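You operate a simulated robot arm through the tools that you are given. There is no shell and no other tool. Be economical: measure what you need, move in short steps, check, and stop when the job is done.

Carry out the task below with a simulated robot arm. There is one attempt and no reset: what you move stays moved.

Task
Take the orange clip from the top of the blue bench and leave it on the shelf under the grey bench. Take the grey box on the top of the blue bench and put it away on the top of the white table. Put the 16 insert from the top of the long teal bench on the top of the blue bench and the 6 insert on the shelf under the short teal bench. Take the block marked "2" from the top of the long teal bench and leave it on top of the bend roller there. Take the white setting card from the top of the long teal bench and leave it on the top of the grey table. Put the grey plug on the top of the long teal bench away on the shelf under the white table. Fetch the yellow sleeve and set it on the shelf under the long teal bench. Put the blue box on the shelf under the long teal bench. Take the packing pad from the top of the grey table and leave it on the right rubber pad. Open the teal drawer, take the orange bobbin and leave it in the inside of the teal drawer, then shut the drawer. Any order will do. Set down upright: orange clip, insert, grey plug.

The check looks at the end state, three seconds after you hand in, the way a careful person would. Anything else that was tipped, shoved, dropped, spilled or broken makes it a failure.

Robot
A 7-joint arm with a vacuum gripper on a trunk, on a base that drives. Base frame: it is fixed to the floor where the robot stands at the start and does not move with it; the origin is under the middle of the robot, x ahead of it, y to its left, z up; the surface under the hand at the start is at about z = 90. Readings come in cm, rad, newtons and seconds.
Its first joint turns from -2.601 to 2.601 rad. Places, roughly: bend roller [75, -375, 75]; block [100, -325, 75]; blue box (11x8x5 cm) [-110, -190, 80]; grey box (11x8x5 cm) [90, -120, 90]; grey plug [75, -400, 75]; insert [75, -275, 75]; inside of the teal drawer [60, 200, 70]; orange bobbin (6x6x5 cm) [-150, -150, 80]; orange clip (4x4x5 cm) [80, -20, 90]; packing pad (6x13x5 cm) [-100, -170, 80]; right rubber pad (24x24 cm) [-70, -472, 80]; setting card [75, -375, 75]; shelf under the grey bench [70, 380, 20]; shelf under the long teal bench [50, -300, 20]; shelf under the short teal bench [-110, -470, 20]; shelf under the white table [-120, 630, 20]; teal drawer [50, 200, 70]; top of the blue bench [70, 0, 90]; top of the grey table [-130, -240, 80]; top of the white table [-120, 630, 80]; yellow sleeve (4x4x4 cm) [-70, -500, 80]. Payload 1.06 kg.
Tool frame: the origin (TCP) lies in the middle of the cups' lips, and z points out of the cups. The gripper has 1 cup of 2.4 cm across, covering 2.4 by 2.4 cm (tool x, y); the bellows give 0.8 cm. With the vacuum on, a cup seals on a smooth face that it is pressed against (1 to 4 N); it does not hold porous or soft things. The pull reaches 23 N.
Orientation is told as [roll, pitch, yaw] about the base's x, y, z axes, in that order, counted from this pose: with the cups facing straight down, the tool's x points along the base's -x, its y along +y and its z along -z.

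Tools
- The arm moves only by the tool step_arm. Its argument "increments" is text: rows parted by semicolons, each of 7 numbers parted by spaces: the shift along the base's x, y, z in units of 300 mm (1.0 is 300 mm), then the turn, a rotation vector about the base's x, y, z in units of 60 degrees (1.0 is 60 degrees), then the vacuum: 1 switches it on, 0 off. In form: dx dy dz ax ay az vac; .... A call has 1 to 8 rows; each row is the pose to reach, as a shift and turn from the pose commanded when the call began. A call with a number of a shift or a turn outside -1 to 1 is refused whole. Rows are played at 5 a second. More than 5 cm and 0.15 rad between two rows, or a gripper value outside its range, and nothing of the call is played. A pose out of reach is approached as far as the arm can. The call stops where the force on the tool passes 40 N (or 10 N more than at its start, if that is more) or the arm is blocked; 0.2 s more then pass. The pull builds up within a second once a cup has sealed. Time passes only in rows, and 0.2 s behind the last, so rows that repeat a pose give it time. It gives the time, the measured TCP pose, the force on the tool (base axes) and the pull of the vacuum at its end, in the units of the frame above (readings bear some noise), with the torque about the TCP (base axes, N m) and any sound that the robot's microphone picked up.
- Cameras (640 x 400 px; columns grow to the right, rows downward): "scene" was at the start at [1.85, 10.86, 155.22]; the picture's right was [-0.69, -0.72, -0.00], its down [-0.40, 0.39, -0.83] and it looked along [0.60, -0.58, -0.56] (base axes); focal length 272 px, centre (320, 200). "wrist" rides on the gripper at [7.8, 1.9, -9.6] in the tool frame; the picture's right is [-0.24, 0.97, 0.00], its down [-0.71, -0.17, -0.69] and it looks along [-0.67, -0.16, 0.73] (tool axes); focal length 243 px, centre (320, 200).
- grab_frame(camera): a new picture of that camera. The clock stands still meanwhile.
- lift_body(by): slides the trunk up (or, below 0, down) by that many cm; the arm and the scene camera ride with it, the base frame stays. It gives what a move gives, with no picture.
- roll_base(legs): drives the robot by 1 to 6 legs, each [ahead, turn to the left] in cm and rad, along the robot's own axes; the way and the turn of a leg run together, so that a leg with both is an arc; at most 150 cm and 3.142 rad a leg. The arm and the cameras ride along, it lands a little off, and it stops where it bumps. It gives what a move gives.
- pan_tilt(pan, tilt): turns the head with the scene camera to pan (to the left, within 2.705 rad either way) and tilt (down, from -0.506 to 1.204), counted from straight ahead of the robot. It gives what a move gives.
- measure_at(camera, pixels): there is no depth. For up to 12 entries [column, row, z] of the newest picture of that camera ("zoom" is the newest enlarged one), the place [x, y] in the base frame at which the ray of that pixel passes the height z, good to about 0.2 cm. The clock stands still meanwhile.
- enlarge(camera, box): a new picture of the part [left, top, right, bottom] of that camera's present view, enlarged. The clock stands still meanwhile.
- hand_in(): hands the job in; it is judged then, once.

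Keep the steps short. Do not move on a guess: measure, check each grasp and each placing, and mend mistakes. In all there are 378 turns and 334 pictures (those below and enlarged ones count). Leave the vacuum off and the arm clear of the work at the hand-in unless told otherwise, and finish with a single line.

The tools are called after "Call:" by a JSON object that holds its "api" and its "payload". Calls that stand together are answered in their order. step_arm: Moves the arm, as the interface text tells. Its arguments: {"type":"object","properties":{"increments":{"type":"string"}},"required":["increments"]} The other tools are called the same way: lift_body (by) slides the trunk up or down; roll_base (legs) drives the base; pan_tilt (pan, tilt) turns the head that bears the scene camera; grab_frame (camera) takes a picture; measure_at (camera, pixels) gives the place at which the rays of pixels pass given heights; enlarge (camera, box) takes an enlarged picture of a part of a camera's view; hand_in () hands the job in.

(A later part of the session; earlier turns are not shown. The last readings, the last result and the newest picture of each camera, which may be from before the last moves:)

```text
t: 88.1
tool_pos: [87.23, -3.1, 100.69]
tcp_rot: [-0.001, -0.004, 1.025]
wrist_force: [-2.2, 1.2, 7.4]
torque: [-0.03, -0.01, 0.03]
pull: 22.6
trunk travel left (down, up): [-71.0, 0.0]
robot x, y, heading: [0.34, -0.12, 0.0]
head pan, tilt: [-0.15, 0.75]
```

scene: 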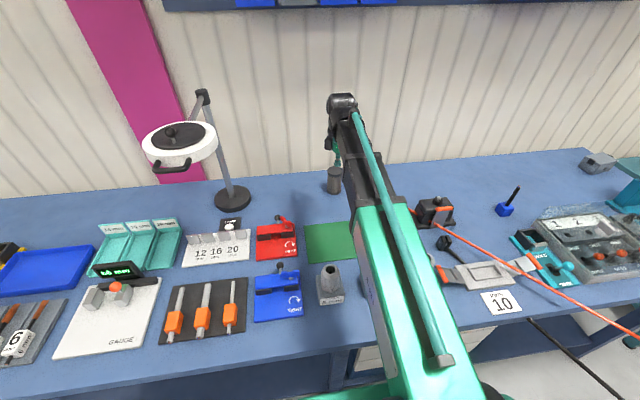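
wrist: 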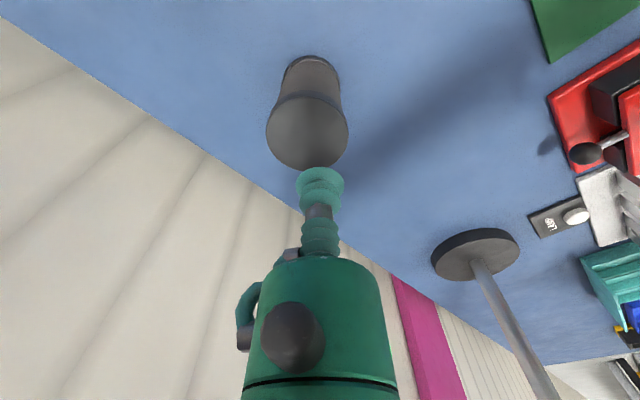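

Sealed. I carry it back to its original place (centre ≈(72.6,0.3)).

Call:
{"api": "step_arm", "payload": {"increments": "0 0 0.08 0 0 0 1; 0 0 0.15 0 0 0 1; -0.14 0.03 0.15 0 0 0 1; -0.28 0.06 0.15 0 0 0 1; -0.42 0.1 0.15 0 0 0 1; -0.49 0.123 0.15 0 0 0 1; -0.49 0.123 0.06 0 0 0 1; -0.49 0.123 0.02 0 0 0 1"}}

Call:
{"api": "grab_frame", "payload": {"camera": "scene"}}

Call:
{"api": "grab_frame", "payload": {"camera": "wrist"}}

```text
t: 89.9
tool_pos: [72.63, 0.72, 101.02]
tcp_rot: [0.0, -0.001, 1.024]
wrist_force: [0.0, -0.2, -1.4]
torque: [-0.02, 0.02, 0.0]
pull: 23.3
trunk travel left (down, up): [-71.0, 0.0]
robot x, y, heading: [0.01, 0.08, -0.001]
head pan, tilt: [-0.15, 0.75]
```

```text
263 pictures are left
```

scene: 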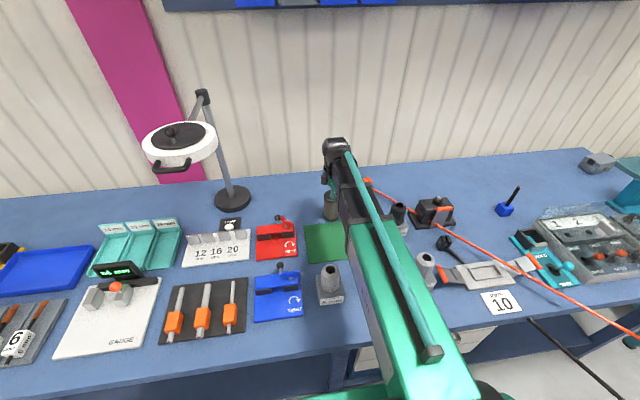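

```text
262 pictures are left
```

wrist: 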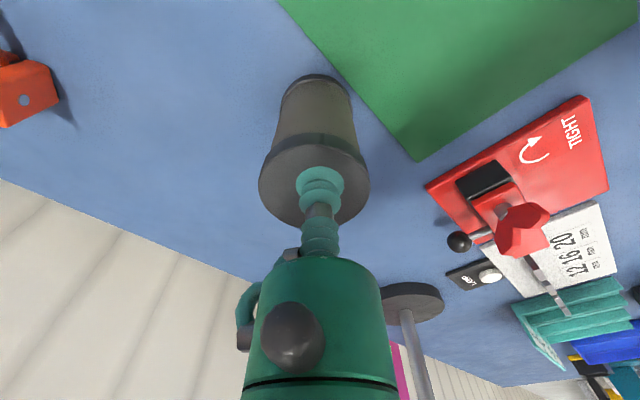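

Call:
{"api": "step_arm", "payload": {"increments": "-0.012 -0.005 -0.005 0 0 0 1; -0.012 -0.005 -0.012 0 0 0 1; -0.012 -0.005 -0.016 0 0 0 1; -0.012 -0.005 -0.016 0 0 0 1"}}

```text
t: 90.9
tool_pos: [72.21, 0.48, 100.53]
tcp_rot: [0.001, -0.003, 1.024]
wrist_force: [1.2, 2.0, 6.1]
torque: [0.0, -0.01, -0.04]
pull: 23.0
trunk travel left (down, up): [-71.0, 0.0]
robot x, y, heading: [-0.09, -0.38, -0.0]
head pan, tilt: [-0.15, 0.75]
```

Set down (6 N). I release, wait and rise.

Call:
{"api": "step_arm", "payload": {"increments": "0 0 0.005 0 0 0 0; 0 0 0.005 0 0 0 0; 0 0 0.005 0 0 0 0; 0 0 0.03 0 0 0 0; 0 0 0.15 0 0 0 0; 0 0 0.25 0 0 0 0"}}

Call:
{"api": "grab_frame", "payload": {"camera": "wrist"}}

Call:
{"api": "enlarge", "payload": {"camera": "scene", "box": [240, 170, 400, 270]}}

```text
t: 92.3
tool_pos: [72.28, 0.5, 107.87]
tcp_rot: [0.0, -0.002, 1.026]
wrist_force: [0.9, 0.2, 0.8]
torque: [0.04, -0.04, 0.03]
pull: 0.1
trunk travel left (down, up): [-71.0, 0.0]
robot x, y, heading: [0.35, 0.01, -0.001]
head pan, tilt: [-0.15, 0.75]
```

```text
261 pictures are left
```

wrist: 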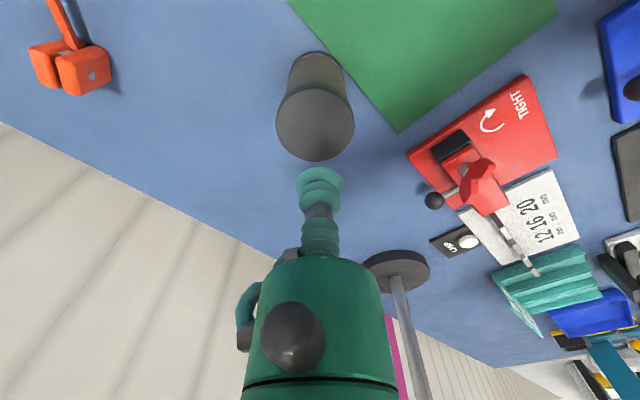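

```text
4.00 times, centred on (320, 220) of scene
```

zoom: 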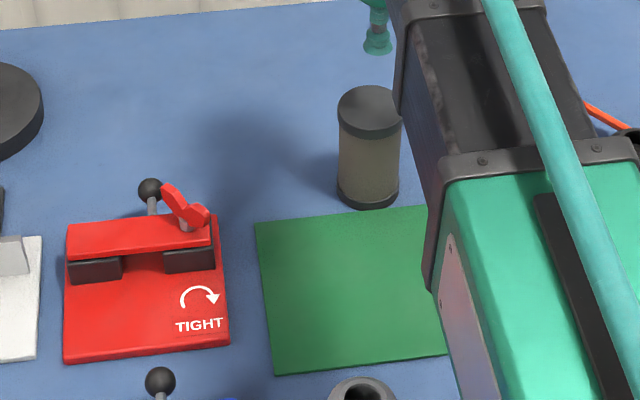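

Call:
{"api": "measure_at", "payload": {"camera": "zoom", "pixels": [[368, 209, 90], [369, 100, 100.8], [300, 217, 90]]}}

Call:
{"api": "measure_at", "payload": {"camera": "wrist", "pixels": [[316, 122, 100.8]]}}

```text
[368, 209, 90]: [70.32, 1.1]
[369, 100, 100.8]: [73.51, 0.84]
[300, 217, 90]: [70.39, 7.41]
```

```text
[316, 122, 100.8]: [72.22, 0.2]
```

The can is back upright within a few millimetres of its original place. Next the red wing: I bring the camera closer.

Call:
{"api": "step_arm", "payload": {"increments": "-0.1 0.1 0 0 0 0 0; -0.2 0.2 0 0 0 0 0; -0.3 0.3 0 0 0 0 0; -0.35 0.36 -0.05 0 0 0 0; -0.35 0.36 -0.1 0 0 0 0"}}

Call:
{"api": "grab_frame", "payload": {"camera": "wrist"}}

```text
t: 93.5
tool_pos: [61.85, 10.94, 104.85]
tcp_rot: [0.0, -0.002, 1.023]
wrist_force: [-1.8, -0.3, -0.7]
torque: [0.02, 0.01, -0.04]
pull: 0.1
trunk travel left (down, up): [-71.0, 0.0]
robot x, y, heading: [0.09, -0.36, -0.0]
head pan, tilt: [-0.15, 0.75]
```

```text
259 pictures are left
```

wrist: 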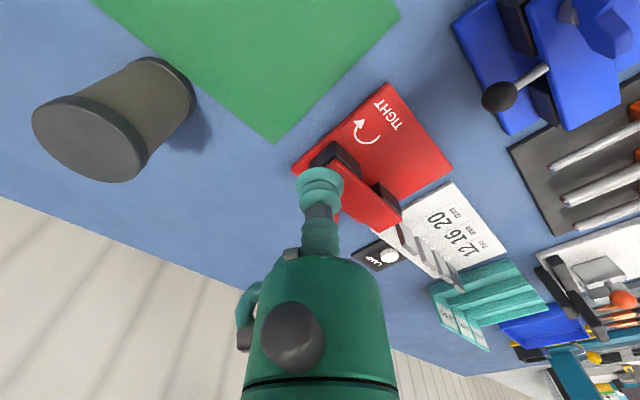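

I turn the tool yaw back to 0 for a frontal view of the wing.

Call:
{"api": "step_arm", "payload": {"increments": "0 0 0 0 0 -0.14 0; 0 0 0 0 0 -0.28 0; -0.03 -0.03 0 0 0 -0.42 0; -0.06 -0.06 0 0 0 -0.56 0; -0.09 -0.09 0 0 0 -0.7 0; -0.12 -0.12 0 0 0 -0.84 0; -0.15 -0.12 0.05 0 0 -0.978 0; -0.15 -0.12 0.05 0 0 -0.978 0"}}

Call:
{"api": "grab_frame", "payload": {"camera": "wrist"}}

```text
t: 95.3
tool_pos: [57.27, 7.49, 106.43]
tcp_rot: [0.0, -0.001, -0.002]
wrist_force: [0.5, -0.3, 0.1]
torque: [0.01, 0.02, 0.02]
pull: 0.1
trunk travel left (down, up): [-71.0, 0.0]
robot x, y, heading: [0.06, 0.05, -0.003]
head pan, tilt: [-0.15, 0.75]
```

```text
258 pictures are left
```

wrist: 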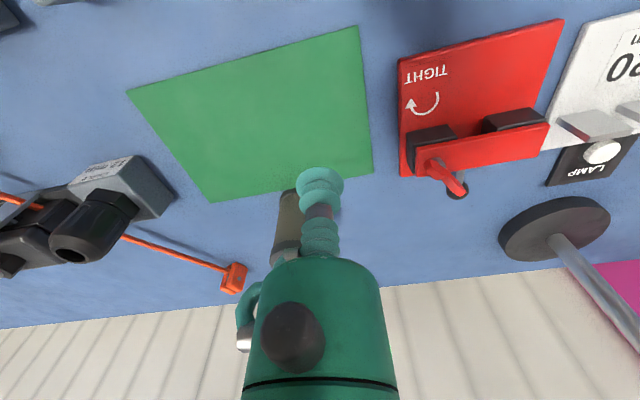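

Call:
{"api": "enlarge", "payload": {"camera": "wrist", "box": [390, 120, 518, 200]}}

Call:
{"api": "measure_at", "payload": {"camera": "zoom", "pixels": [[320, 200, 97]]}}

```text
5.00 times, centred on (454, 160) of wrist
```

zoom: 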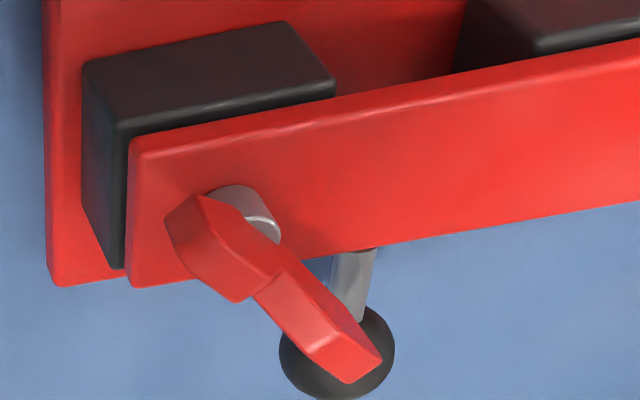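

```text
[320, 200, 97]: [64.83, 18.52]
```

Call:
{"api": "measure_at", "payload": {"camera": "zoom", "pixels": [[180, 215, 99], [245, 295, 99], [355, 375, 99], [375, 350, 99], [205, 195, 99], [245, 190, 97], [140, 140, 97], [640, 40, 97], [130, 280, 97], [128, 270, 97], [320, 345, 99]]}}

Call:
{"api": "enlarge", "payload": {"camera": "scene", "box": [240, 200, 320, 250]}}

```text
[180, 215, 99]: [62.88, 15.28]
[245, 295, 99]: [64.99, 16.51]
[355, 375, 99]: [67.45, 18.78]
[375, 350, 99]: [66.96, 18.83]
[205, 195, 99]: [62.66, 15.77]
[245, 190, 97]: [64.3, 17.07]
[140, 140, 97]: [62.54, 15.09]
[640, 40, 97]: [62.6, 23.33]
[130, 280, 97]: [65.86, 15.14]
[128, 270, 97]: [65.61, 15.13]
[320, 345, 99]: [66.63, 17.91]
```

```text
8.00 times, centred on (280, 225) of scene
```

zoom: 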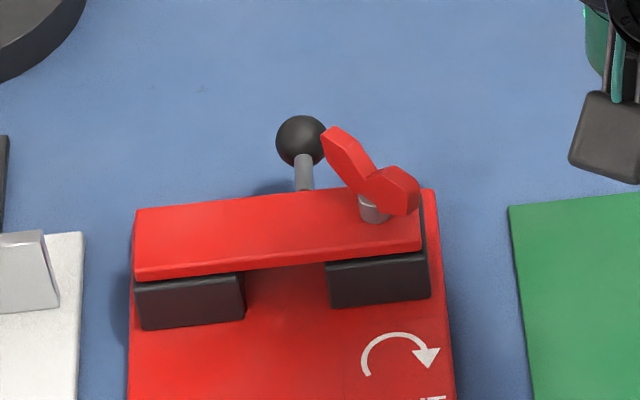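

Call:
{"api": "measure_at", "payload": {"camera": "zoom", "pixels": [[420, 250, 97], [430, 190, 97], [420, 250, 96], [325, 130, 99], [415, 205, 99], [415, 205, 100], [325, 130, 100], [375, 165, 99], [370, 210, 97]]}}

```text
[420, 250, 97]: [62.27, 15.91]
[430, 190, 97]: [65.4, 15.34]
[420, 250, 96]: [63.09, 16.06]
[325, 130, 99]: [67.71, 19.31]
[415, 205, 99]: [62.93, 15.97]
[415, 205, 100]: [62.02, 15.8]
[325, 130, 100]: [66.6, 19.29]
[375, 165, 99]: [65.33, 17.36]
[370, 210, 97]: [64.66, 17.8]
```

The wing is turned ~50° about its post at (65,17.2). I lower the cup in front of its right end and push it gently +x so it lies along y again.

Call:
{"api": "step_arm", "payload": {"increments": "0 0.13 0 0 0 0 0; 0.05 0.257 0 0 0 0 0; 0.06 0.257 -0.13 0 0 0 0; 0.06 0.257 -0.265 0 0 0 0; 0.1 0.257 -0.265 0 0 0 0; 0.13 0.257 -0.265 0 0 0 0; 0.16 0.257 -0.265 0 0 0 0"}}

Call:
{"api": "enlarge", "payload": {"camera": "scene", "box": [240, 190, 336, 250]}}

```text
t: 96.9
tool_pos: [62.15, 15.28, 98.44]
tcp_rot: [0.001, -0.004, 0.0]
wrist_force: [0.1, 0.2, -0.6]
torque: [-0.02, -0.01, 0.03]
pull: 0.1
trunk travel left (down, up): [-71.0, 0.0]
robot x, y, heading: [-0.04, -0.02, -0.0]
head pan, tilt: [-0.15, 0.75]
```

```text
6.67 times, centred on (288, 220) of scene
```

zoom: 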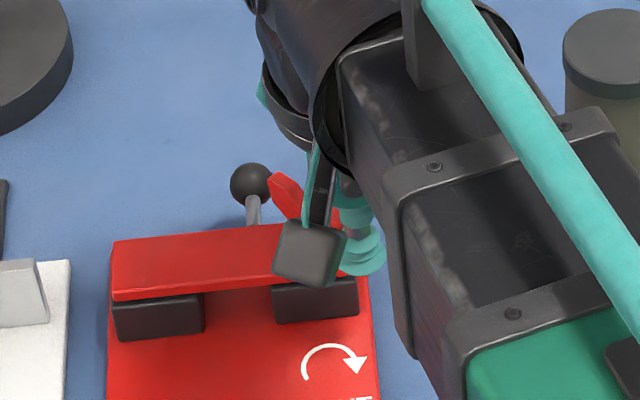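

Call:
{"api": "step_arm", "payload": {"increments": "0.015 0 0 0 0 0 0; 0.03 0 0 0 0 0 0; 0.04 0 0 0 0 0 0; 0.04 0 0 0 0 0 0"}}

Call:
{"api": "enlarge", "payload": {"camera": "scene", "box": [240, 190, 336, 250]}}

Call:
{"api": "grab_frame", "payload": {"camera": "wrist"}}

```text
t: 97.9
tool_pos: [63.22, 15.25, 98.57]
tcp_rot: [-0.001, -0.002, 0.0]
wrist_force: [-0.3, -0.4, -0.3]
torque: [0.01, -0.01, 0.03]
pull: 0.0
trunk travel left (down, up): [-71.0, 0.0]
robot x, y, heading: [-0.41, 0.16, -0.001]
head pan, tilt: [-0.15, 0.75]
```

```text
6.67 times, centred on (288, 220) of scene
```

zoom: 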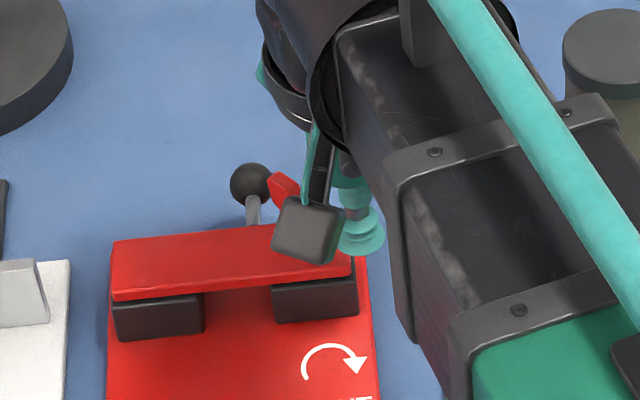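

```text
253 pictures are left
```

wrist: 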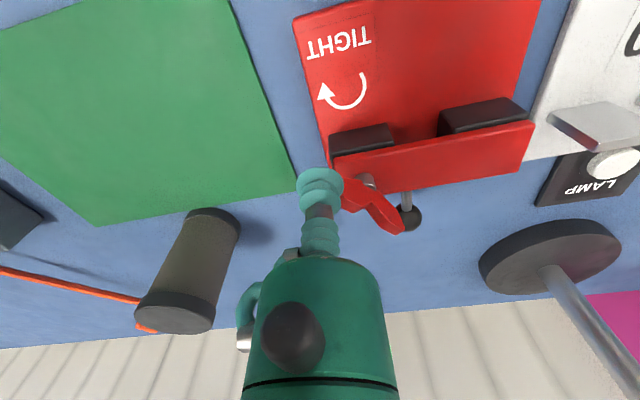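

The wing follows. A bit more.

Call:
{"api": "step_arm", "payload": {"increments": "0.015 0 0 0 0 0 0; 0.03 0 0 0 0 0 0; 0.045 0 0 0 0 0 0; 0.045 0 0 0 0 0 0"}}

Call:
{"api": "grab_frame", "payload": {"camera": "wrist"}}

```text
t: 98.9
tool_pos: [64.59, 15.17, 98.52]
tcp_rot: [0.0, -0.003, 0.001]
wrist_force: [0.1, -0.4, 0.4]
torque: [-0.01, 0.02, -0.01]
pull: 0.0
trunk travel left (down, up): [-71.0, 0.0]
robot x, y, heading: [-0.02, -0.0, -0.005]
head pan, tilt: [-0.15, 0.75]
```

```text
252 pictures are left
```

wrist: 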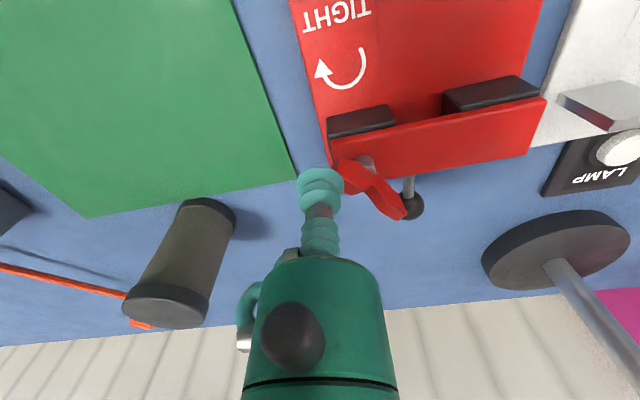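

I lift off to see the wing's angle.

Call:
{"api": "step_arm", "payload": {"increments": "-0.06 -0.03 0 0 0 0 0; -0.15 -0.1 0.1 0 0 0 0; -0.25 -0.2 0.15 0 0 0 0"}}

Call:
{"api": "enlarge", "payload": {"camera": "wrist", "box": [380, 100, 540, 200]}}

Call:
{"api": "enlarge", "payload": {"camera": "scene", "box": [240, 190, 336, 250]}}

```text
t: 99.7
tool_pos: [57.29, 9.23, 103.23]
tcp_rot: [0.001, -0.003, 0.0]
wrist_force: [-0.1, 0.1, -0.3]
torque: [0.0, 0.03, 0.01]
pull: 0.0
trunk travel left (down, up): [-71.0, 0.0]
robot x, y, heading: [0.34, -0.09, -0.004]
head pan, tilt: [-0.15, 0.75]
```

```text
4.00 times, centred on (460, 150) of wrist
```

zoom: 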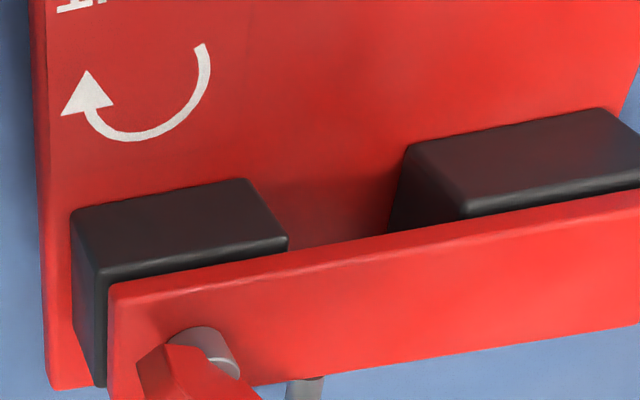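

```text
6.67 times, centred on (288, 220) of scene
```

zoom: 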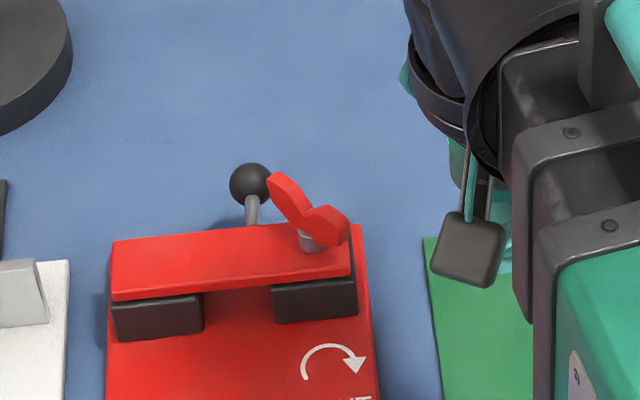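

The cup passed above the wing: triangulation says the wing is at z≈97.9. I retry at z≈97.2.

Call:
{"api": "step_arm", "payload": {"increments": "0.04 0.1 0 0 0 0 0; 0.09 0.205 0 0 0 0 0; 0.09 0.205 -0.1 0 0 0 0; 0.09 0.205 -0.2 0 0 0 0; 0.13 0.205 -0.2 0 0 0 0; 0.16 0.205 -0.2 0 0 0 0; 0.19 0.205 -0.2 0 0 0 0; 0.19 0.205 -0.2 0 0 0 0"}}

Call:
{"api": "enlarge", "payload": {"camera": "wrist", "box": [280, 120, 440, 240]}}

```text
t: 101.5
tool_pos: [62.84, 15.3, 97.08]
tcp_rot: [0.0, -0.002, 0.0]
wrist_force: [-0.7, -0.3, 0.6]
torque: [-0.02, 0.01, 0.01]
pull: 0.1
trunk travel left (down, up): [-71.0, 0.0]
robot x, y, heading: [-0.21, -0.18, 0.001]
head pan, tilt: [-0.15, 0.75]
```

```text
3.33 times, centred on (360, 180) of wrist
```

zoom: 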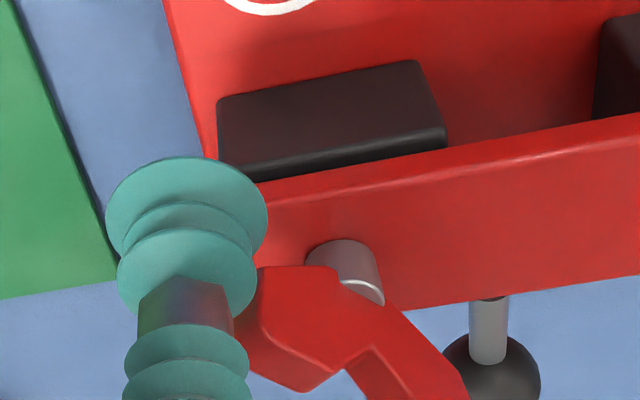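

Call:
{"api": "step_arm", "payload": {"increments": "0.015 0.01 0 0 0 0 0; 0.03 0.015 0 0 0 0 0; 0.045 0.015 0 0 0 0 0; 0.06 0.015 0 0 0 0 0; 0.06 0.015 0 0 0 0 0"}}

Call:
{"api": "enlarge", "payload": {"camera": "wrist", "box": [280, 120, 440, 240]}}

Call:
{"api": "enlarge", "payload": {"camera": "scene", "box": [240, 190, 336, 250]}}

```text
t: 102.7
tool_pos: [64.71, 15.59, 96.96]
tcp_rot: [-0.001, -0.003, -0.001]
wrist_force: [-7.2, -16.6, 4.1]
torque: [0.05, -0.12, -0.14]
pull: 0.1
trunk travel left (down, up): [-71.0, 0.0]
robot x, y, heading: [0.09, -0.03, -0.004]
head pan, tilt: [-0.15, 0.75]
```

```text
3.33 times, centred on (360, 180) of wrist
```

zoom: 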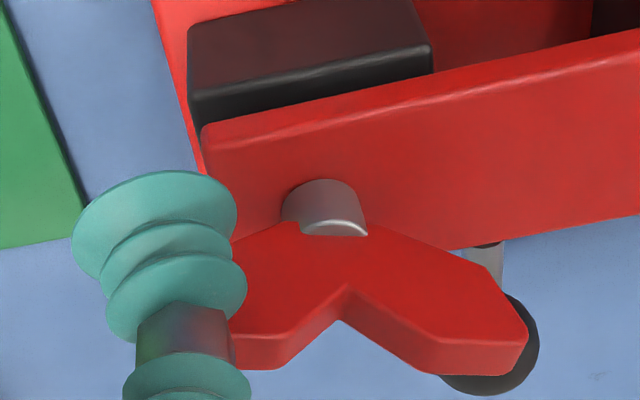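

```text
6.67 times, centred on (288, 220) of scene
```

zoom: 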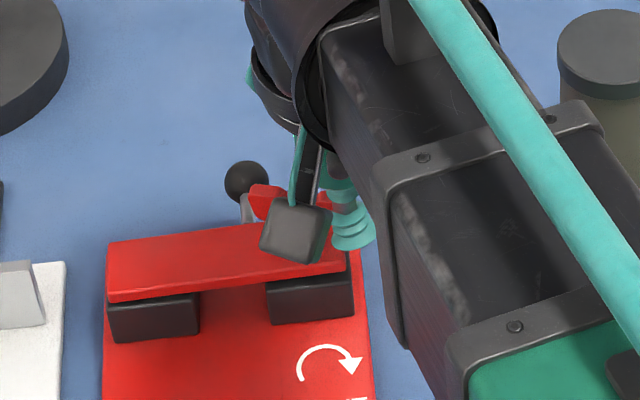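

The wing turned; now it lies about along y. I retreat and check.

Call:
{"api": "step_arm", "payload": {"increments": "-0.02 -0.04 0 0 0 0 0; -0.08 -0.12 0 0 0 0 0; -0.15 -0.2 0.1 0 0 0 0; -0.25 -0.25 0.2 0 0 0 0"}}

Call:
{"api": "enlarge", "payload": {"camera": "scene", "box": [230, 190, 358, 320]}}

```text
t: 103.7
tool_pos: [57.17, 8.5, 103.03]
tcp_rot: [0.001, -0.003, -0.001]
wrist_force: [-0.1, 0.0, 0.2]
torque: [0.01, 0.0, 0.0]
pull: 0.0
trunk travel left (down, up): [-71.0, 0.0]
robot x, y, heading: [0.14, 0.13, -0.001]
head pan, tilt: [-0.15, 0.75]
```

```text
3.08 times, centred on (294, 255) of scene
```

zoom: 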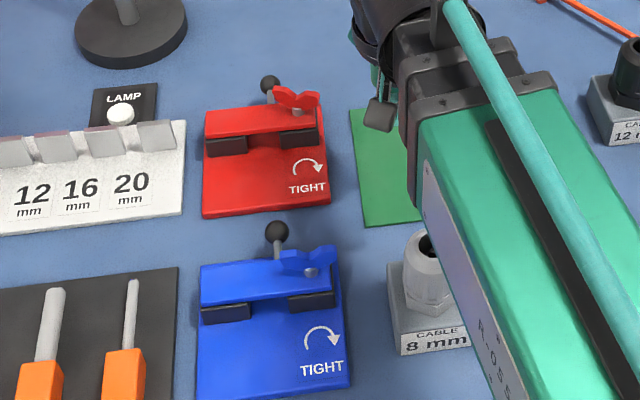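

Call:
{"api": "enlarge", "payload": {"camera": "scene", "box": [290, 205, 354, 245]}}

Call:
{"api": "enlarge", "payload": {"camera": "scene", "box": [290, 255, 354, 295]}}

```text
10.00 times, centred on (322, 225) of scene
```

zoom: 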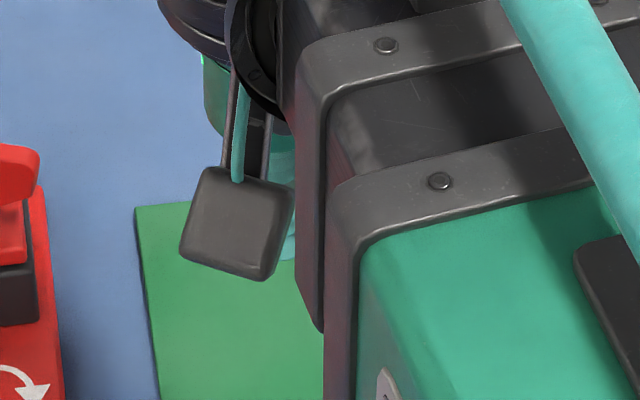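

```text
10.00 times, centred on (322, 275) of scene
```

zoom: 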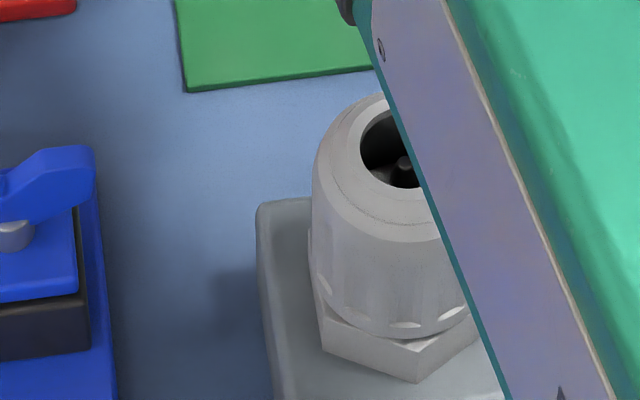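

Call:
{"api": "enlarge", "payload": {"camera": "scene", "box": [260, 205, 308, 235]}}

Call:
{"api": "enlarge", "payload": {"camera": "scene", "box": [260, 255, 308, 285]}}

```text
13.33 times, centred on (284, 220) of scene
```

zoom: 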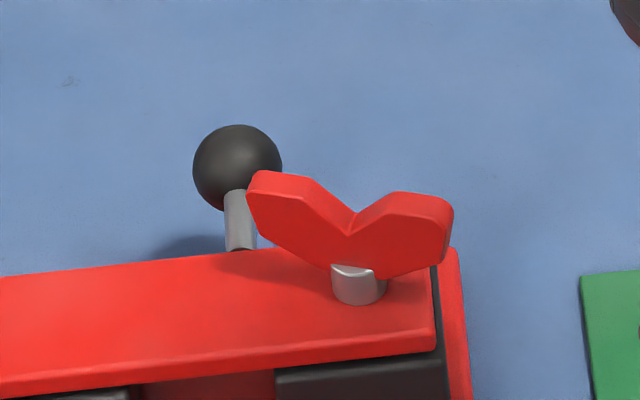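

```text
13.33 times, centred on (284, 270) of scene
```

zoom: 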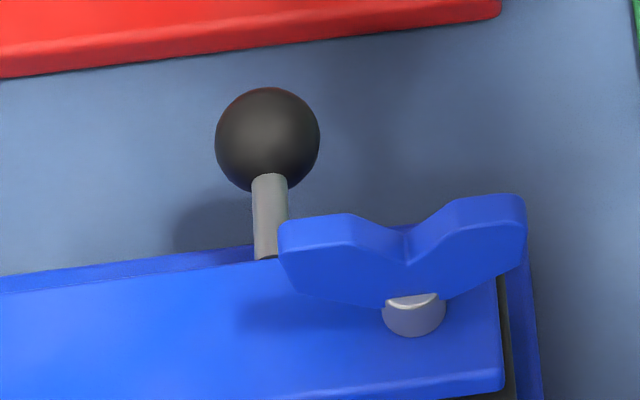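

The red wing is ~12° short. One more small nudge.

Call:
{"api": "step_arm", "payload": {"increments": "0.1 0.12 0 0 0 0 0; 0.17 0.21 -0.05 0 0 0 0; 0.17 0.21 -0.2 0 0 0 0; 0.21 0.215 -0.2 0 0 0 0; 0.24 0.22 -0.2 0 0 0 0; 0.265 0.225 -0.2 0 0 0 0; 0.265 0.225 -0.2 0 0 0 0"}}

Call:
{"api": "step_arm", "payload": {"increments": "-0.02 -0.04 0 0 0 0 0; -0.08 -0.12 0 0 0 0 0; -0.15 -0.2 0.1 0 0 0 0; -0.25 -0.25 0.2 0 0 0 0"}}

Call:
{"api": "enlarge", "payload": {"camera": "scene", "box": [260, 205, 308, 235]}}

```text
t: 105.3
tool_pos: [65.26, 14.9, 97.12]
tcp_rot: [0.0, -0.001, 0.0]
wrist_force: [-2.0, -0.7, 0.0]
torque: [-0.01, 0.03, 0.0]
pull: 0.0
trunk travel left (down, up): [-71.0, 0.0]
robot x, y, heading: [0.21, -0.11, 0.001]
head pan, tilt: [-0.15, 0.75]
```

```text
t: 106.3
tool_pos: [57.43, 7.58, 102.97]
tcp_rot: [-0.001, -0.003, 0.001]
wrist_force: [-0.3, 0.8, -1.0]
torque: [-0.03, -0.04, -0.01]
pull: 0.0
trunk travel left (down, up): [-71.0, 0.0]
robot x, y, heading: [0.0, 0.45, -0.002]
head pan, tilt: [-0.15, 0.75]
```

```text
13.33 times, centred on (284, 220) of scene
```

zoom: 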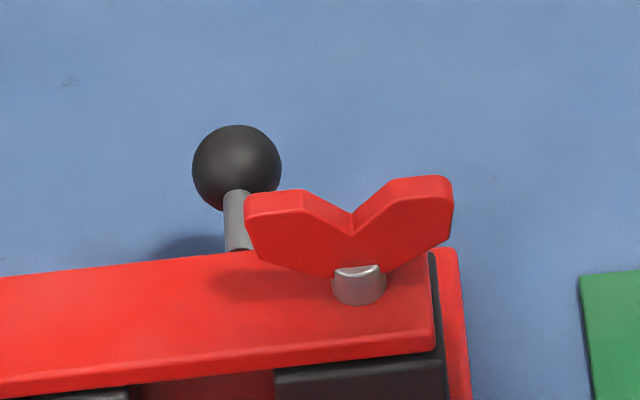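

The red wing matches its original position. Now the clip: since it is too light to press sideways, I'll tip it gently onto its right plate and grasp the upward face from above. I go to look at it first.

Call:
{"api": "step_arm", "payload": {"increments": "0 -0.1 0.1 0 0 0 0; 0 -0.25 0.15 0 0 0 0; 0 -0.4 0.18 0 0 0 0; 0.1 -0.5 0.18 0 0 0 0; 0.25 -0.53 0.18 0 0 0 0; 0.4 -0.53 0.18 0 0 0 0; 0.55 -0.53 0.18 0 0 0 0; 0.65 -0.5 0.1 0 0 0 0"}}

Call:
{"api": "grab_frame", "payload": {"camera": "wrist"}}

```text
t: 108.1
tool_pos: [76.83, -7.6, 106.01]
tcp_rot: [0.0, -0.001, 0.0]
wrist_force: [0.5, 0.2, -0.6]
torque: [0.0, 0.01, 0.02]
pull: 0.0
trunk travel left (down, up): [-71.0, 0.0]
robot x, y, heading: [0.08, -0.0, 0.004]
head pan, tilt: [-0.15, 0.75]
```

```text
240 pictures are left
```

wrist: 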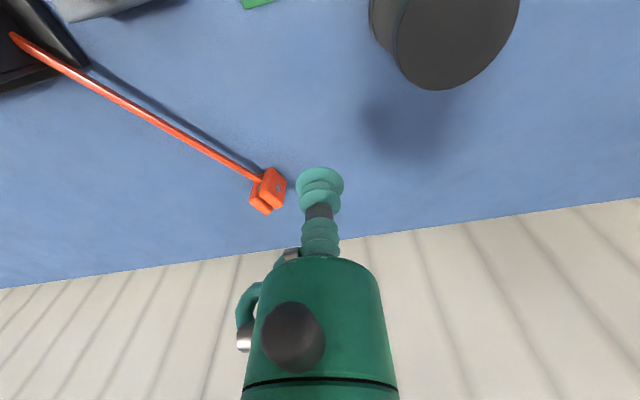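

Call:
{"api": "enlarge", "payload": {"camera": "wrist", "box": [230, 150, 310, 225]}}

Call:
{"api": "measure_at", "payload": {"camera": "wrist", "pixels": [[265, 183, 95], [282, 205, 95], [271, 168, 90], [285, 186, 90], [251, 192, 95], [266, 214, 95]]}}

```text
5.33 times, centred on (270, 188) of wrist
```

zoom: 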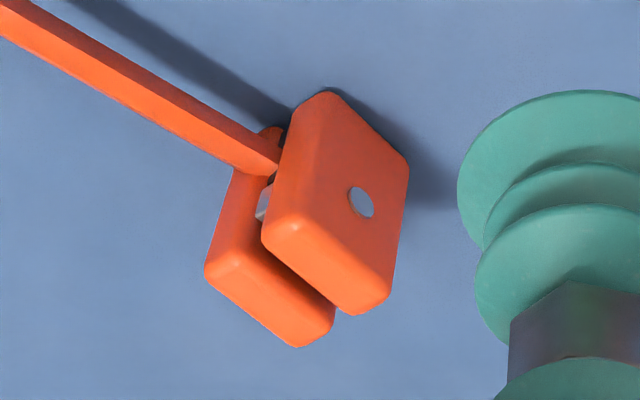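

```text
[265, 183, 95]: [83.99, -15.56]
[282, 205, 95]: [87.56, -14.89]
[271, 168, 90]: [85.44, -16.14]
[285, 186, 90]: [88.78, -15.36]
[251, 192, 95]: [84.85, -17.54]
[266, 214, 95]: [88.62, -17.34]
```

Call:
{"api": "measure_at", "payload": {"camera": "zoom", "pixels": [[298, 220, 95], [388, 292, 95], [328, 93, 90], [408, 165, 90], [361, 202, 92.5], [207, 270, 95], [300, 345, 95]]}}

```text
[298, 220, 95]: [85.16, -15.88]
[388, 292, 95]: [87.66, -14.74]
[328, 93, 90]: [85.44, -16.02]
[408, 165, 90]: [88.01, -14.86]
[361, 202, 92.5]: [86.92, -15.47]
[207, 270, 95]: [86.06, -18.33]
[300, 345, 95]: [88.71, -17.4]
```

I push high on the face (z≈94) along (0.41,−0.91) to tip the clip.

Call:
{"api": "step_arm", "payload": {"increments": "0.14 -0.08 0 0 0 0 0; 0.275 -0.15 -0.05 0 0 0 0; 0.28 -0.155 -0.2 0 0 0 0; 0.28 -0.155 -0.33 0 0 0 0; 0.28 -0.155 -0.4 0 0 0 0; 0.28 -0.155 -0.4 0 0 0 0"}}

Call:
{"api": "step_arm", "payload": {"increments": "0.014 -0.03 0 0 0 0 0; 0.028 -0.06 0 0 0 0 0; 0.04 -0.09 0 0 0 0 0; 0.052 -0.12 0 0 0 0 0; 0.065 -0.15 0 0 0 0 0; 0.065 -0.15 0 0 0 0 0"}}

Call:
{"api": "grab_frame", "payload": {"camera": "wrist"}}

Call:
{"api": "enlarge", "payload": {"camera": "scene", "box": [310, 150, 406, 210]}}

```text
t: 109.5
tool_pos: [85.26, -12.25, 94.13]
tcp_rot: [-0.002, -0.002, 0.0]
wrist_force: [-0.2, -1.2, 0.2]
torque: [0.0, 0.03, 0.01]
pull: 0.0
trunk travel left (down, up): [-71.0, 0.0]
robot x, y, heading: [-0.17, 0.58, -0.005]
head pan, tilt: [-0.15, 0.75]
```

```text
t: 110.9
tool_pos: [87.43, -16.6, 94.12]
tcp_rot: [0.0, -0.001, -0.002]
wrist_force: [-0.4, 0.7, 0.2]
torque: [-0.02, -0.01, -0.03]
pull: 0.0
trunk travel left (down, up): [-71.0, 0.0]
robot x, y, heading: [-0.03, 0.04, -0.006]
head pan, tilt: [-0.15, 0.75]
```

```text
238 pictures are left
```

wrist: 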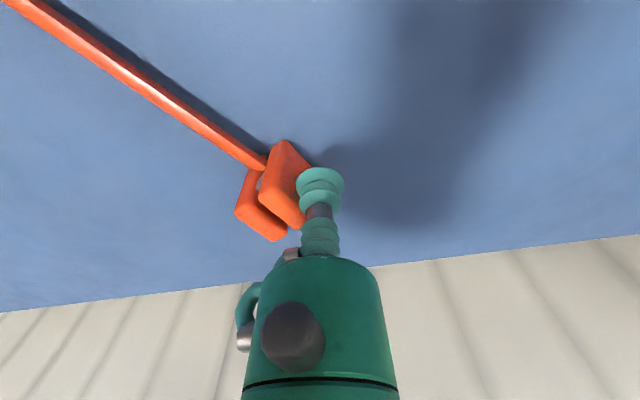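

```text
6.67 times, centred on (358, 180) of scene
```

zoom: 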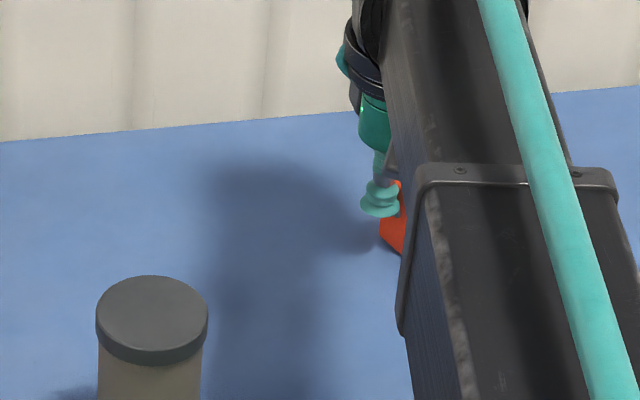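

Call:
{"api": "step_arm", "payload": {"increments": "0.014 -0.03 0 0 0 0 0; 0.028 -0.06 0 0 0 0 0; 0.04 -0.09 0 0 0 0 0; 0.04 -0.09 0 0 0 0 0"}}

Call:
{"api": "enlarge", "payload": {"camera": "wrist", "box": [220, 120, 348, 240]}}

```text
t: 111.9
tool_pos: [88.6, -19.41, 94.04]
tcp_rot: [0.001, 0.0, 0.0]
wrist_force: [0.1, 0.0, 1.3]
torque: [-0.02, -0.03, -0.01]
pull: 0.1
trunk travel left (down, up): [-71.0, 0.0]
robot x, y, heading: [-0.01, -0.24, -0.004]
head pan, tilt: [-0.15, 0.75]
```

```text
3.33 times, centred on (284, 180) of wrist
```

zoom: 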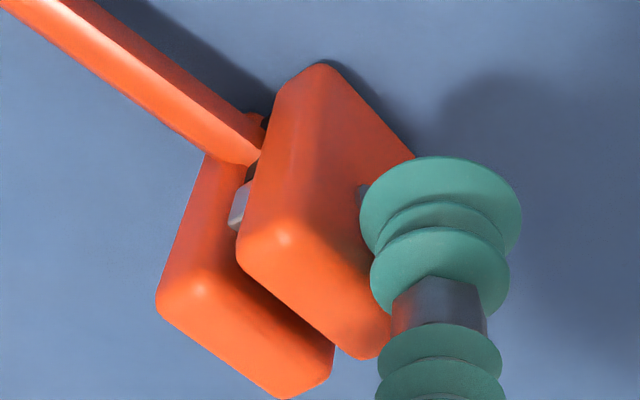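

The clip slides rather than tips. New plan: slide it to the wall with its right plate flat against the wall, so I can press on the left plate from the front. I back off and measure clip and wall.

Call:
{"api": "step_arm", "payload": {"increments": "-0.03 0.08 0.05 0 0 0 0; -0.1 0.15 0.15 0 0 0 0; -0.2 0.25 0.25 0 0 0 0; -0.3 0.33 0.33 0 0 0 0; -0.4 0.35 0.36 0 0 0 0"}}

Call:
{"api": "grab_frame", "payload": {"camera": "wrist"}}

Call:
{"api": "grab_frame", "payload": {"camera": "scene"}}

Call:
{"api": "measure_at", "payload": {"camera": "scene", "pixels": [[280, 172, 90], [400, 165, 90], [520, 157, 90]]}}

```text
refused: row 3 steps farther than a row can; nothing moved
```

```text
235 pictures are left
```

wrist: 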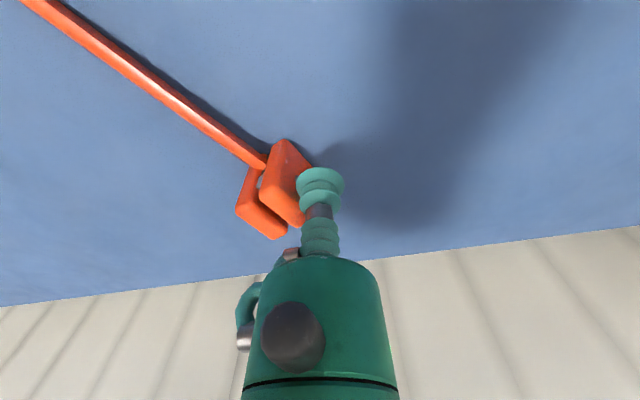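

```text
234 pictures are left
```

scene: 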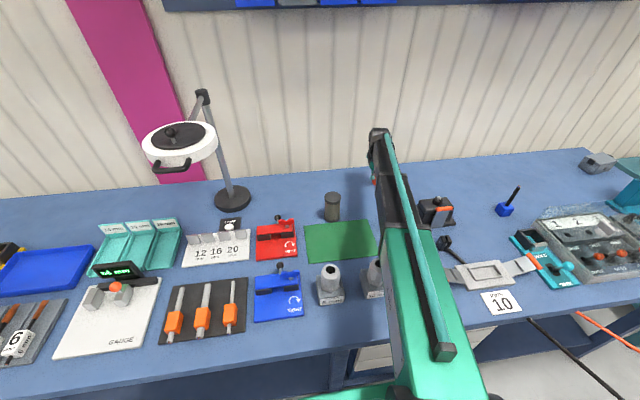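

```text
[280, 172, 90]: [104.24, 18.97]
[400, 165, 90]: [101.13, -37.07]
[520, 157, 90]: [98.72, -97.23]
```

Call:
{"api": "step_arm", "payload": {"increments": "-0.03 0.08 0.05 0 0 0 0; -0.06 0.1 0.02 0 0 0 0; -0.065 0.08 -0.07 0 0 0 0; -0.065 0.05 -0.07 0 0 0 0; -0.065 0.02 -0.07 0 0 0 0; -0.065 -0.01 -0.07 0 0 0 0; -0.065 -0.04 -0.07 0 0 0 0; -0.065 -0.07 -0.07 0 0 0 0"}}

Call:
{"api": "grab_frame", "payload": {"camera": "wrist"}}

```text
t: 113.7
tool_pos: [86.71, -21.48, 91.98]
tcp_rot: [0.001, -0.002, 0.002]
wrist_force: [-0.4, 0.3, 0.4]
torque: [0.0, -0.01, -0.03]
pull: 0.0
trunk travel left (down, up): [-71.0, 0.0]
robot x, y, heading: [0.09, -0.11, 0.0]
head pan, tilt: [-0.15, 0.75]
```

```text
233 pictures are left
```

wrist: 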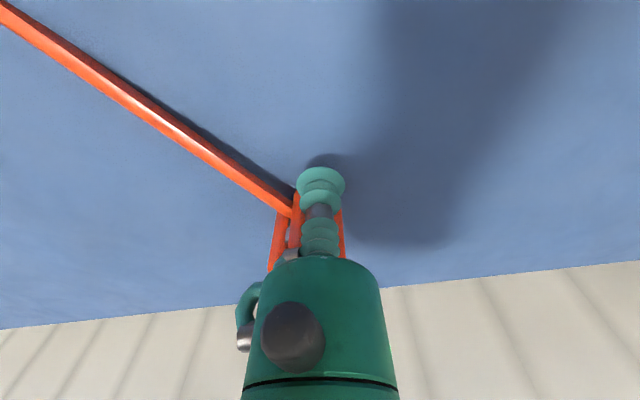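

Call:
{"api": "step_arm", "payload": {"increments": "-0.03 0.06 0.03 0 0 0 0; -0.1 0.14 0.1 0 0 0 0; -0.16 0.22 0.2 0 0 0 0; -0.22 0.3 0.3 0 0 0 0; -0.25 0.3 0.4 0 0 0 0"}}

Call:
{"api": "grab_frame", "payload": {"camera": "wrist"}}

```text
t: 114.9
tool_pos: [79.43, -12.44, 104.5]
tcp_rot: [0.0, -0.003, 0.001]
wrist_force: [1.1, 0.4, 0.5]
torque: [0.0, 0.0, -0.01]
pull: 0.1
trunk travel left (down, up): [-71.0, 0.0]
robot x, y, heading: [0.14, 0.05, -0.003]
head pan, tilt: [-0.15, 0.75]
```

```text
232 pictures are left
```

wrist: 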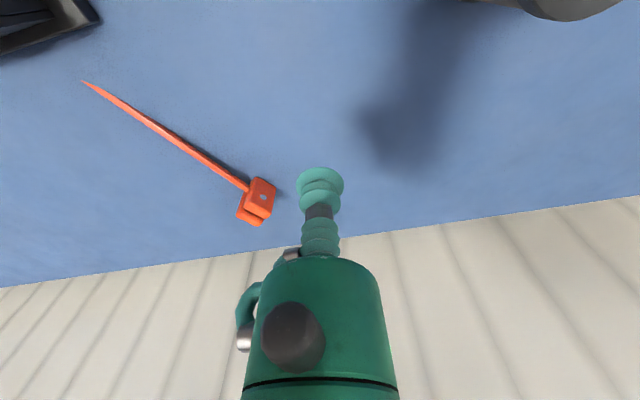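

Call:
{"api": "enlarge", "payload": {"camera": "wrist", "box": [216, 150, 296, 235]}}

```text
4.71 times, centred on (256, 192) of wrist
```

zoom: 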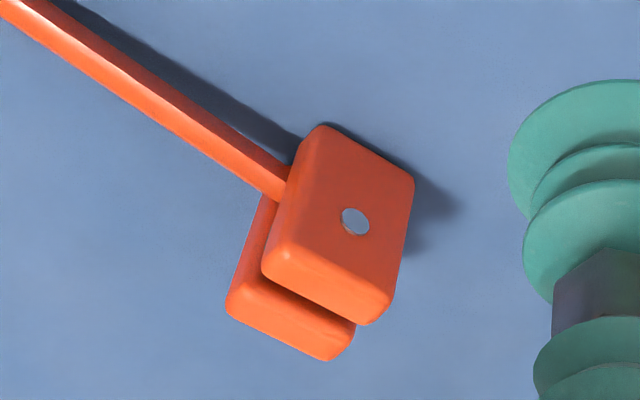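

Call:
{"api": "measure_at", "payload": {"camera": "zoom", "pixels": [[297, 240, 95], [390, 295, 95], [322, 127, 90], [414, 180, 90], [356, 222, 92.5], [230, 305, 95], [330, 358, 95]]}}

```text
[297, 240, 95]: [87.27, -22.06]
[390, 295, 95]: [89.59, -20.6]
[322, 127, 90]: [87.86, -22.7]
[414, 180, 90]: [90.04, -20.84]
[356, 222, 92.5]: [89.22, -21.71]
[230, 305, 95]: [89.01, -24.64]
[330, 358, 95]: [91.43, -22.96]
```

Face is now at 36°. I repeat the corner push.

Call:
{"api": "step_arm", "payload": {"increments": "0.1 -0.1 -0.05 0 0 0 0; 0.2 -0.2 -0.1 0 0 0 0; 0.25 -0.24 -0.22 0 0 0 0; 0.25 -0.24 -0.34 0 0 0 0; 0.25 -0.24 -0.42 0 0 0 0; 0.25 -0.3 -0.42 0 0 0 0; 0.25 -0.34 -0.42 0 0 0 0; 0.25 -0.38 -0.42 0 0 0 0"}}

Call:
{"api": "step_arm", "payload": {"increments": "-0.03 0.06 0.03 0 0 0 0; -0.1 0.14 0.1 0 0 0 0; -0.16 0.22 0.2 0 0 0 0; -0.22 0.3 0.3 0 0 0 0; -0.25 0.36 0.4 0 0 0 0"}}

Call:
{"api": "grab_frame", "payload": {"camera": "wrist"}}

```text
t: 116.7
tool_pos: [86.97, -23.83, 91.18]
tcp_rot: [0.001, -0.002, 0.0]
wrist_force: [0.4, 1.1, 0.4]
torque: [0.04, 0.0, 0.0]
pull: 0.0
trunk travel left (down, up): [-71.0, 0.0]
robot x, y, heading: [-0.29, -0.02, -0.003]
head pan, tilt: [-0.15, 0.75]
```

```text
t: 117.9
tool_pos: [79.23, -13.13, 103.29]
tcp_rot: [-0.001, -0.002, 0.0]
wrist_force: [0.2, 0.1, 0.3]
torque: [-0.03, 0.02, -0.02]
pull: 0.1
trunk travel left (down, up): [-71.0, 0.0]
robot x, y, heading: [0.12, -0.07, -0.003]
head pan, tilt: [-0.15, 0.75]
```

```text
230 pictures are left
```

wrist: 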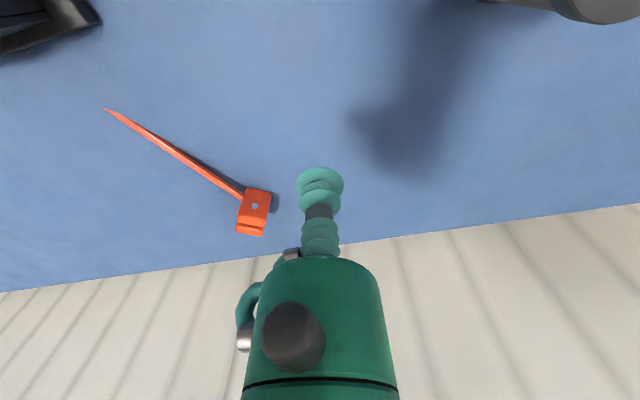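

Call:
{"api": "enlarge", "payload": {"camera": "wrist", "box": [216, 165, 296, 245]}}

```text
5.00 times, centred on (256, 205) of wrist
```

zoom: 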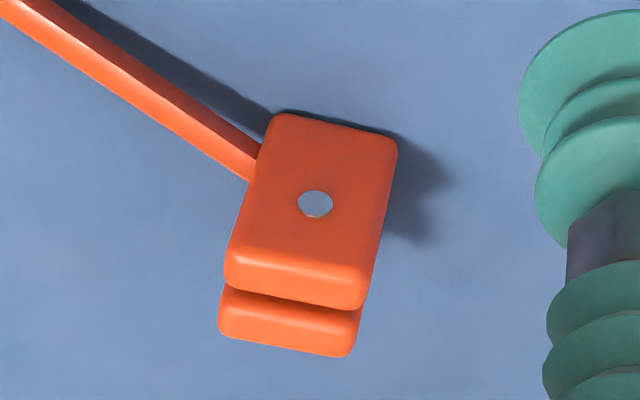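

Call:
{"api": "measure_at", "payload": {"camera": "zoom", "pixels": [[237, 255, 95], [360, 277, 95], [275, 113, 90], [396, 143, 90], [315, 203, 92.5], [222, 335, 95], [345, 355, 95]]}}

```text
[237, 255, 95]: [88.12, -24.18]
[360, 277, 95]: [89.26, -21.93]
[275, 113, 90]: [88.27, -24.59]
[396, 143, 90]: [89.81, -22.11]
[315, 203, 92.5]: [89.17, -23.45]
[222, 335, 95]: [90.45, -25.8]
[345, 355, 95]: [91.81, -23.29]
```

Call:
{"api": "measure_at", "payload": {"camera": "wrist", "pixels": [[97, 18, 91], [60, 45, 91], [0, 52, 91], [250, 262, 90], [320, 245, 90], [450, 228, 90]]}}

```text
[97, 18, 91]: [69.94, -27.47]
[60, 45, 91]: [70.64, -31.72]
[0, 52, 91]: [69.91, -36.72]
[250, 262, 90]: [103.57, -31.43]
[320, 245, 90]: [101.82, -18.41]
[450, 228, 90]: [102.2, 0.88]
```

The face now looks toward the robot (60°). I push it straight back to the wall with the vertical tool.

Call:
{"api": "step_arm", "payload": {"increments": "0.1 -0.1 -0.05 0 0 0 0; 0.2 -0.2 -0.1 0 0 0 0; 0.24 -0.29 -0.2 0 0 0 0; 0.24 -0.3 -0.32 0 0 0 0; 0.24 -0.3 -0.38 0 0 0 0; 0.28 -0.315 -0.38 0 0 0 0; 0.32 -0.33 -0.38 0 0 0 0; 0.36 -0.345 -0.38 0 0 0 0"}}

Call:
{"api": "step_arm", "payload": {"increments": "0.04 -0.015 0 0 0 0 0; 0.08 -0.03 0 0 0 0 0; 0.12 -0.045 0 0 0 0 0; 0.15 -0.055 0 0 0 0 0; 0.18 -0.06 0 0 0 0 0; 0.2 -0.06 0 0 0 0 0; 0.2 -0.06 0 0 0 0 0"}}

Call:
{"api": "grab_frame", "payload": {"camera": "wrist"}}

```text
t: 119.7
tool_pos: [90.0, -23.3, 91.96]
tcp_rot: [0.0, -0.002, -0.001]
wrist_force: [-0.2, 0.1, -0.5]
torque: [0.02, -0.02, 0.0]
pull: 0.1
trunk travel left (down, up): [-71.0, 0.0]
robot x, y, heading: [0.08, -0.03, -0.005]
head pan, tilt: [-0.15, 0.75]
```

```text
t: 121.3
tool_pos: [96.15, -25.27, 91.94]
tcp_rot: [-0.001, -0.002, -0.002]
wrist_force: [-0.6, 1.0, -0.9]
torque: [0.02, 0.01, 0.02]
pull: 0.1
trunk travel left (down, up): [-71.0, 0.0]
robot x, y, heading: [0.23, -0.29, -0.001]
head pan, tilt: [-0.15, 0.75]
```

```text
228 pictures are left
```

wrist: 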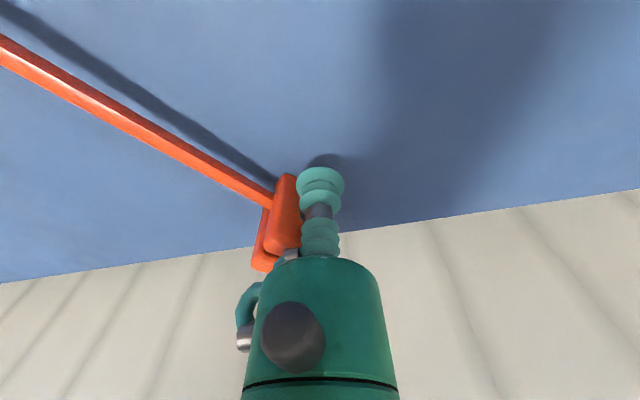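

Call:
{"api": "step_arm", "payload": {"increments": "-0.05 0.06 0.02 0 0 0 0; -0.14 0.12 0.1 0 0 0 0; -0.24 0.18 0.2 0 0 0 0; -0.36 0.24 0.3 0 0 0 0; -0.46 0.3 0.36 0 0 0 0"}}

Call:
{"api": "enlarge", "payload": {"camera": "wrist", "box": [200, 160, 320, 260]}}

```text
refused: row 4 steps farther than a row can; nothing moved
```

```text
4.00 times, centred on (260, 210) of wrist
```

zoom: 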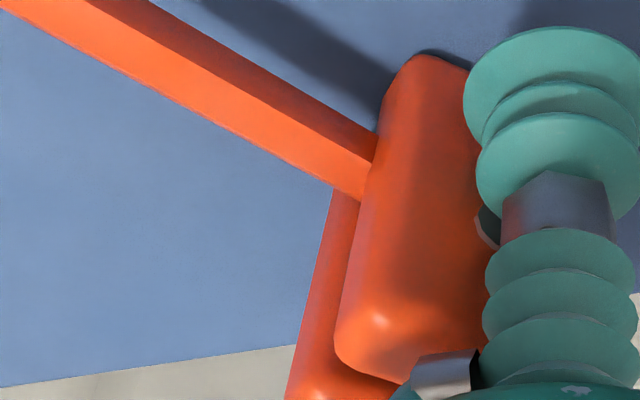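

Call:
{"api": "step_arm", "payload": {"increments": "-0.05 0.06 0.02 0 0 0 0; -0.13 0.12 0.1 0 0 0 0; -0.22 0.16 0.18 0 0 0 0; -0.32 0.2 0.26 0 0 0 0; -0.42 0.24 0.34 0 0 0 0; -0.45 0.26 0.38 0 0 0 0"}}

Call:
{"api": "grab_frame", "payload": {"camera": "wrist"}}

```text
t: 122.7
tool_pos: [82.45, -17.3, 103.29]
tcp_rot: [0.002, -0.002, 0.0]
wrist_force: [-0.2, 0.1, 0.8]
torque: [0.0, 0.03, -0.04]
pull: 0.1
trunk travel left (down, up): [-71.0, 0.0]
robot x, y, heading: [0.18, -0.19, 0.003]
head pan, tilt: [-0.15, 0.75]
```

```text
226 pictures are left
```

wrist: 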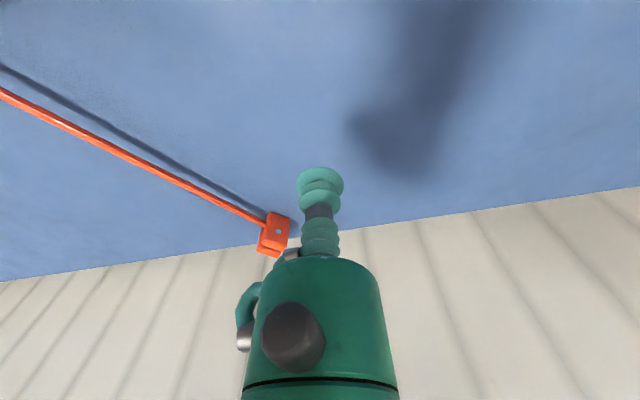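

Call:
{"api": "enlarge", "payload": {"camera": "wrist", "box": [240, 195, 320, 265]}}

Call:
{"api": "measure_at", "payload": {"camera": "wrist", "pixels": [[264, 235, 95], [286, 246, 95], [270, 213, 90], [290, 220, 90]]}}

```text
5.71 times, centred on (280, 230) of wrist
```

zoom: 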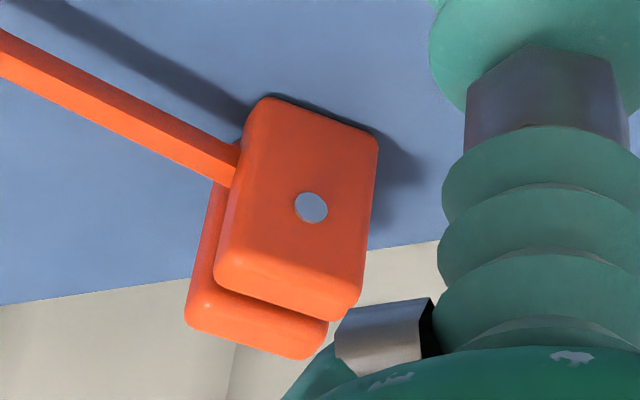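

```text
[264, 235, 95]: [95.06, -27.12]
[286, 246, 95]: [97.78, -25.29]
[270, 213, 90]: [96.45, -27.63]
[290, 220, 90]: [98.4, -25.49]
```

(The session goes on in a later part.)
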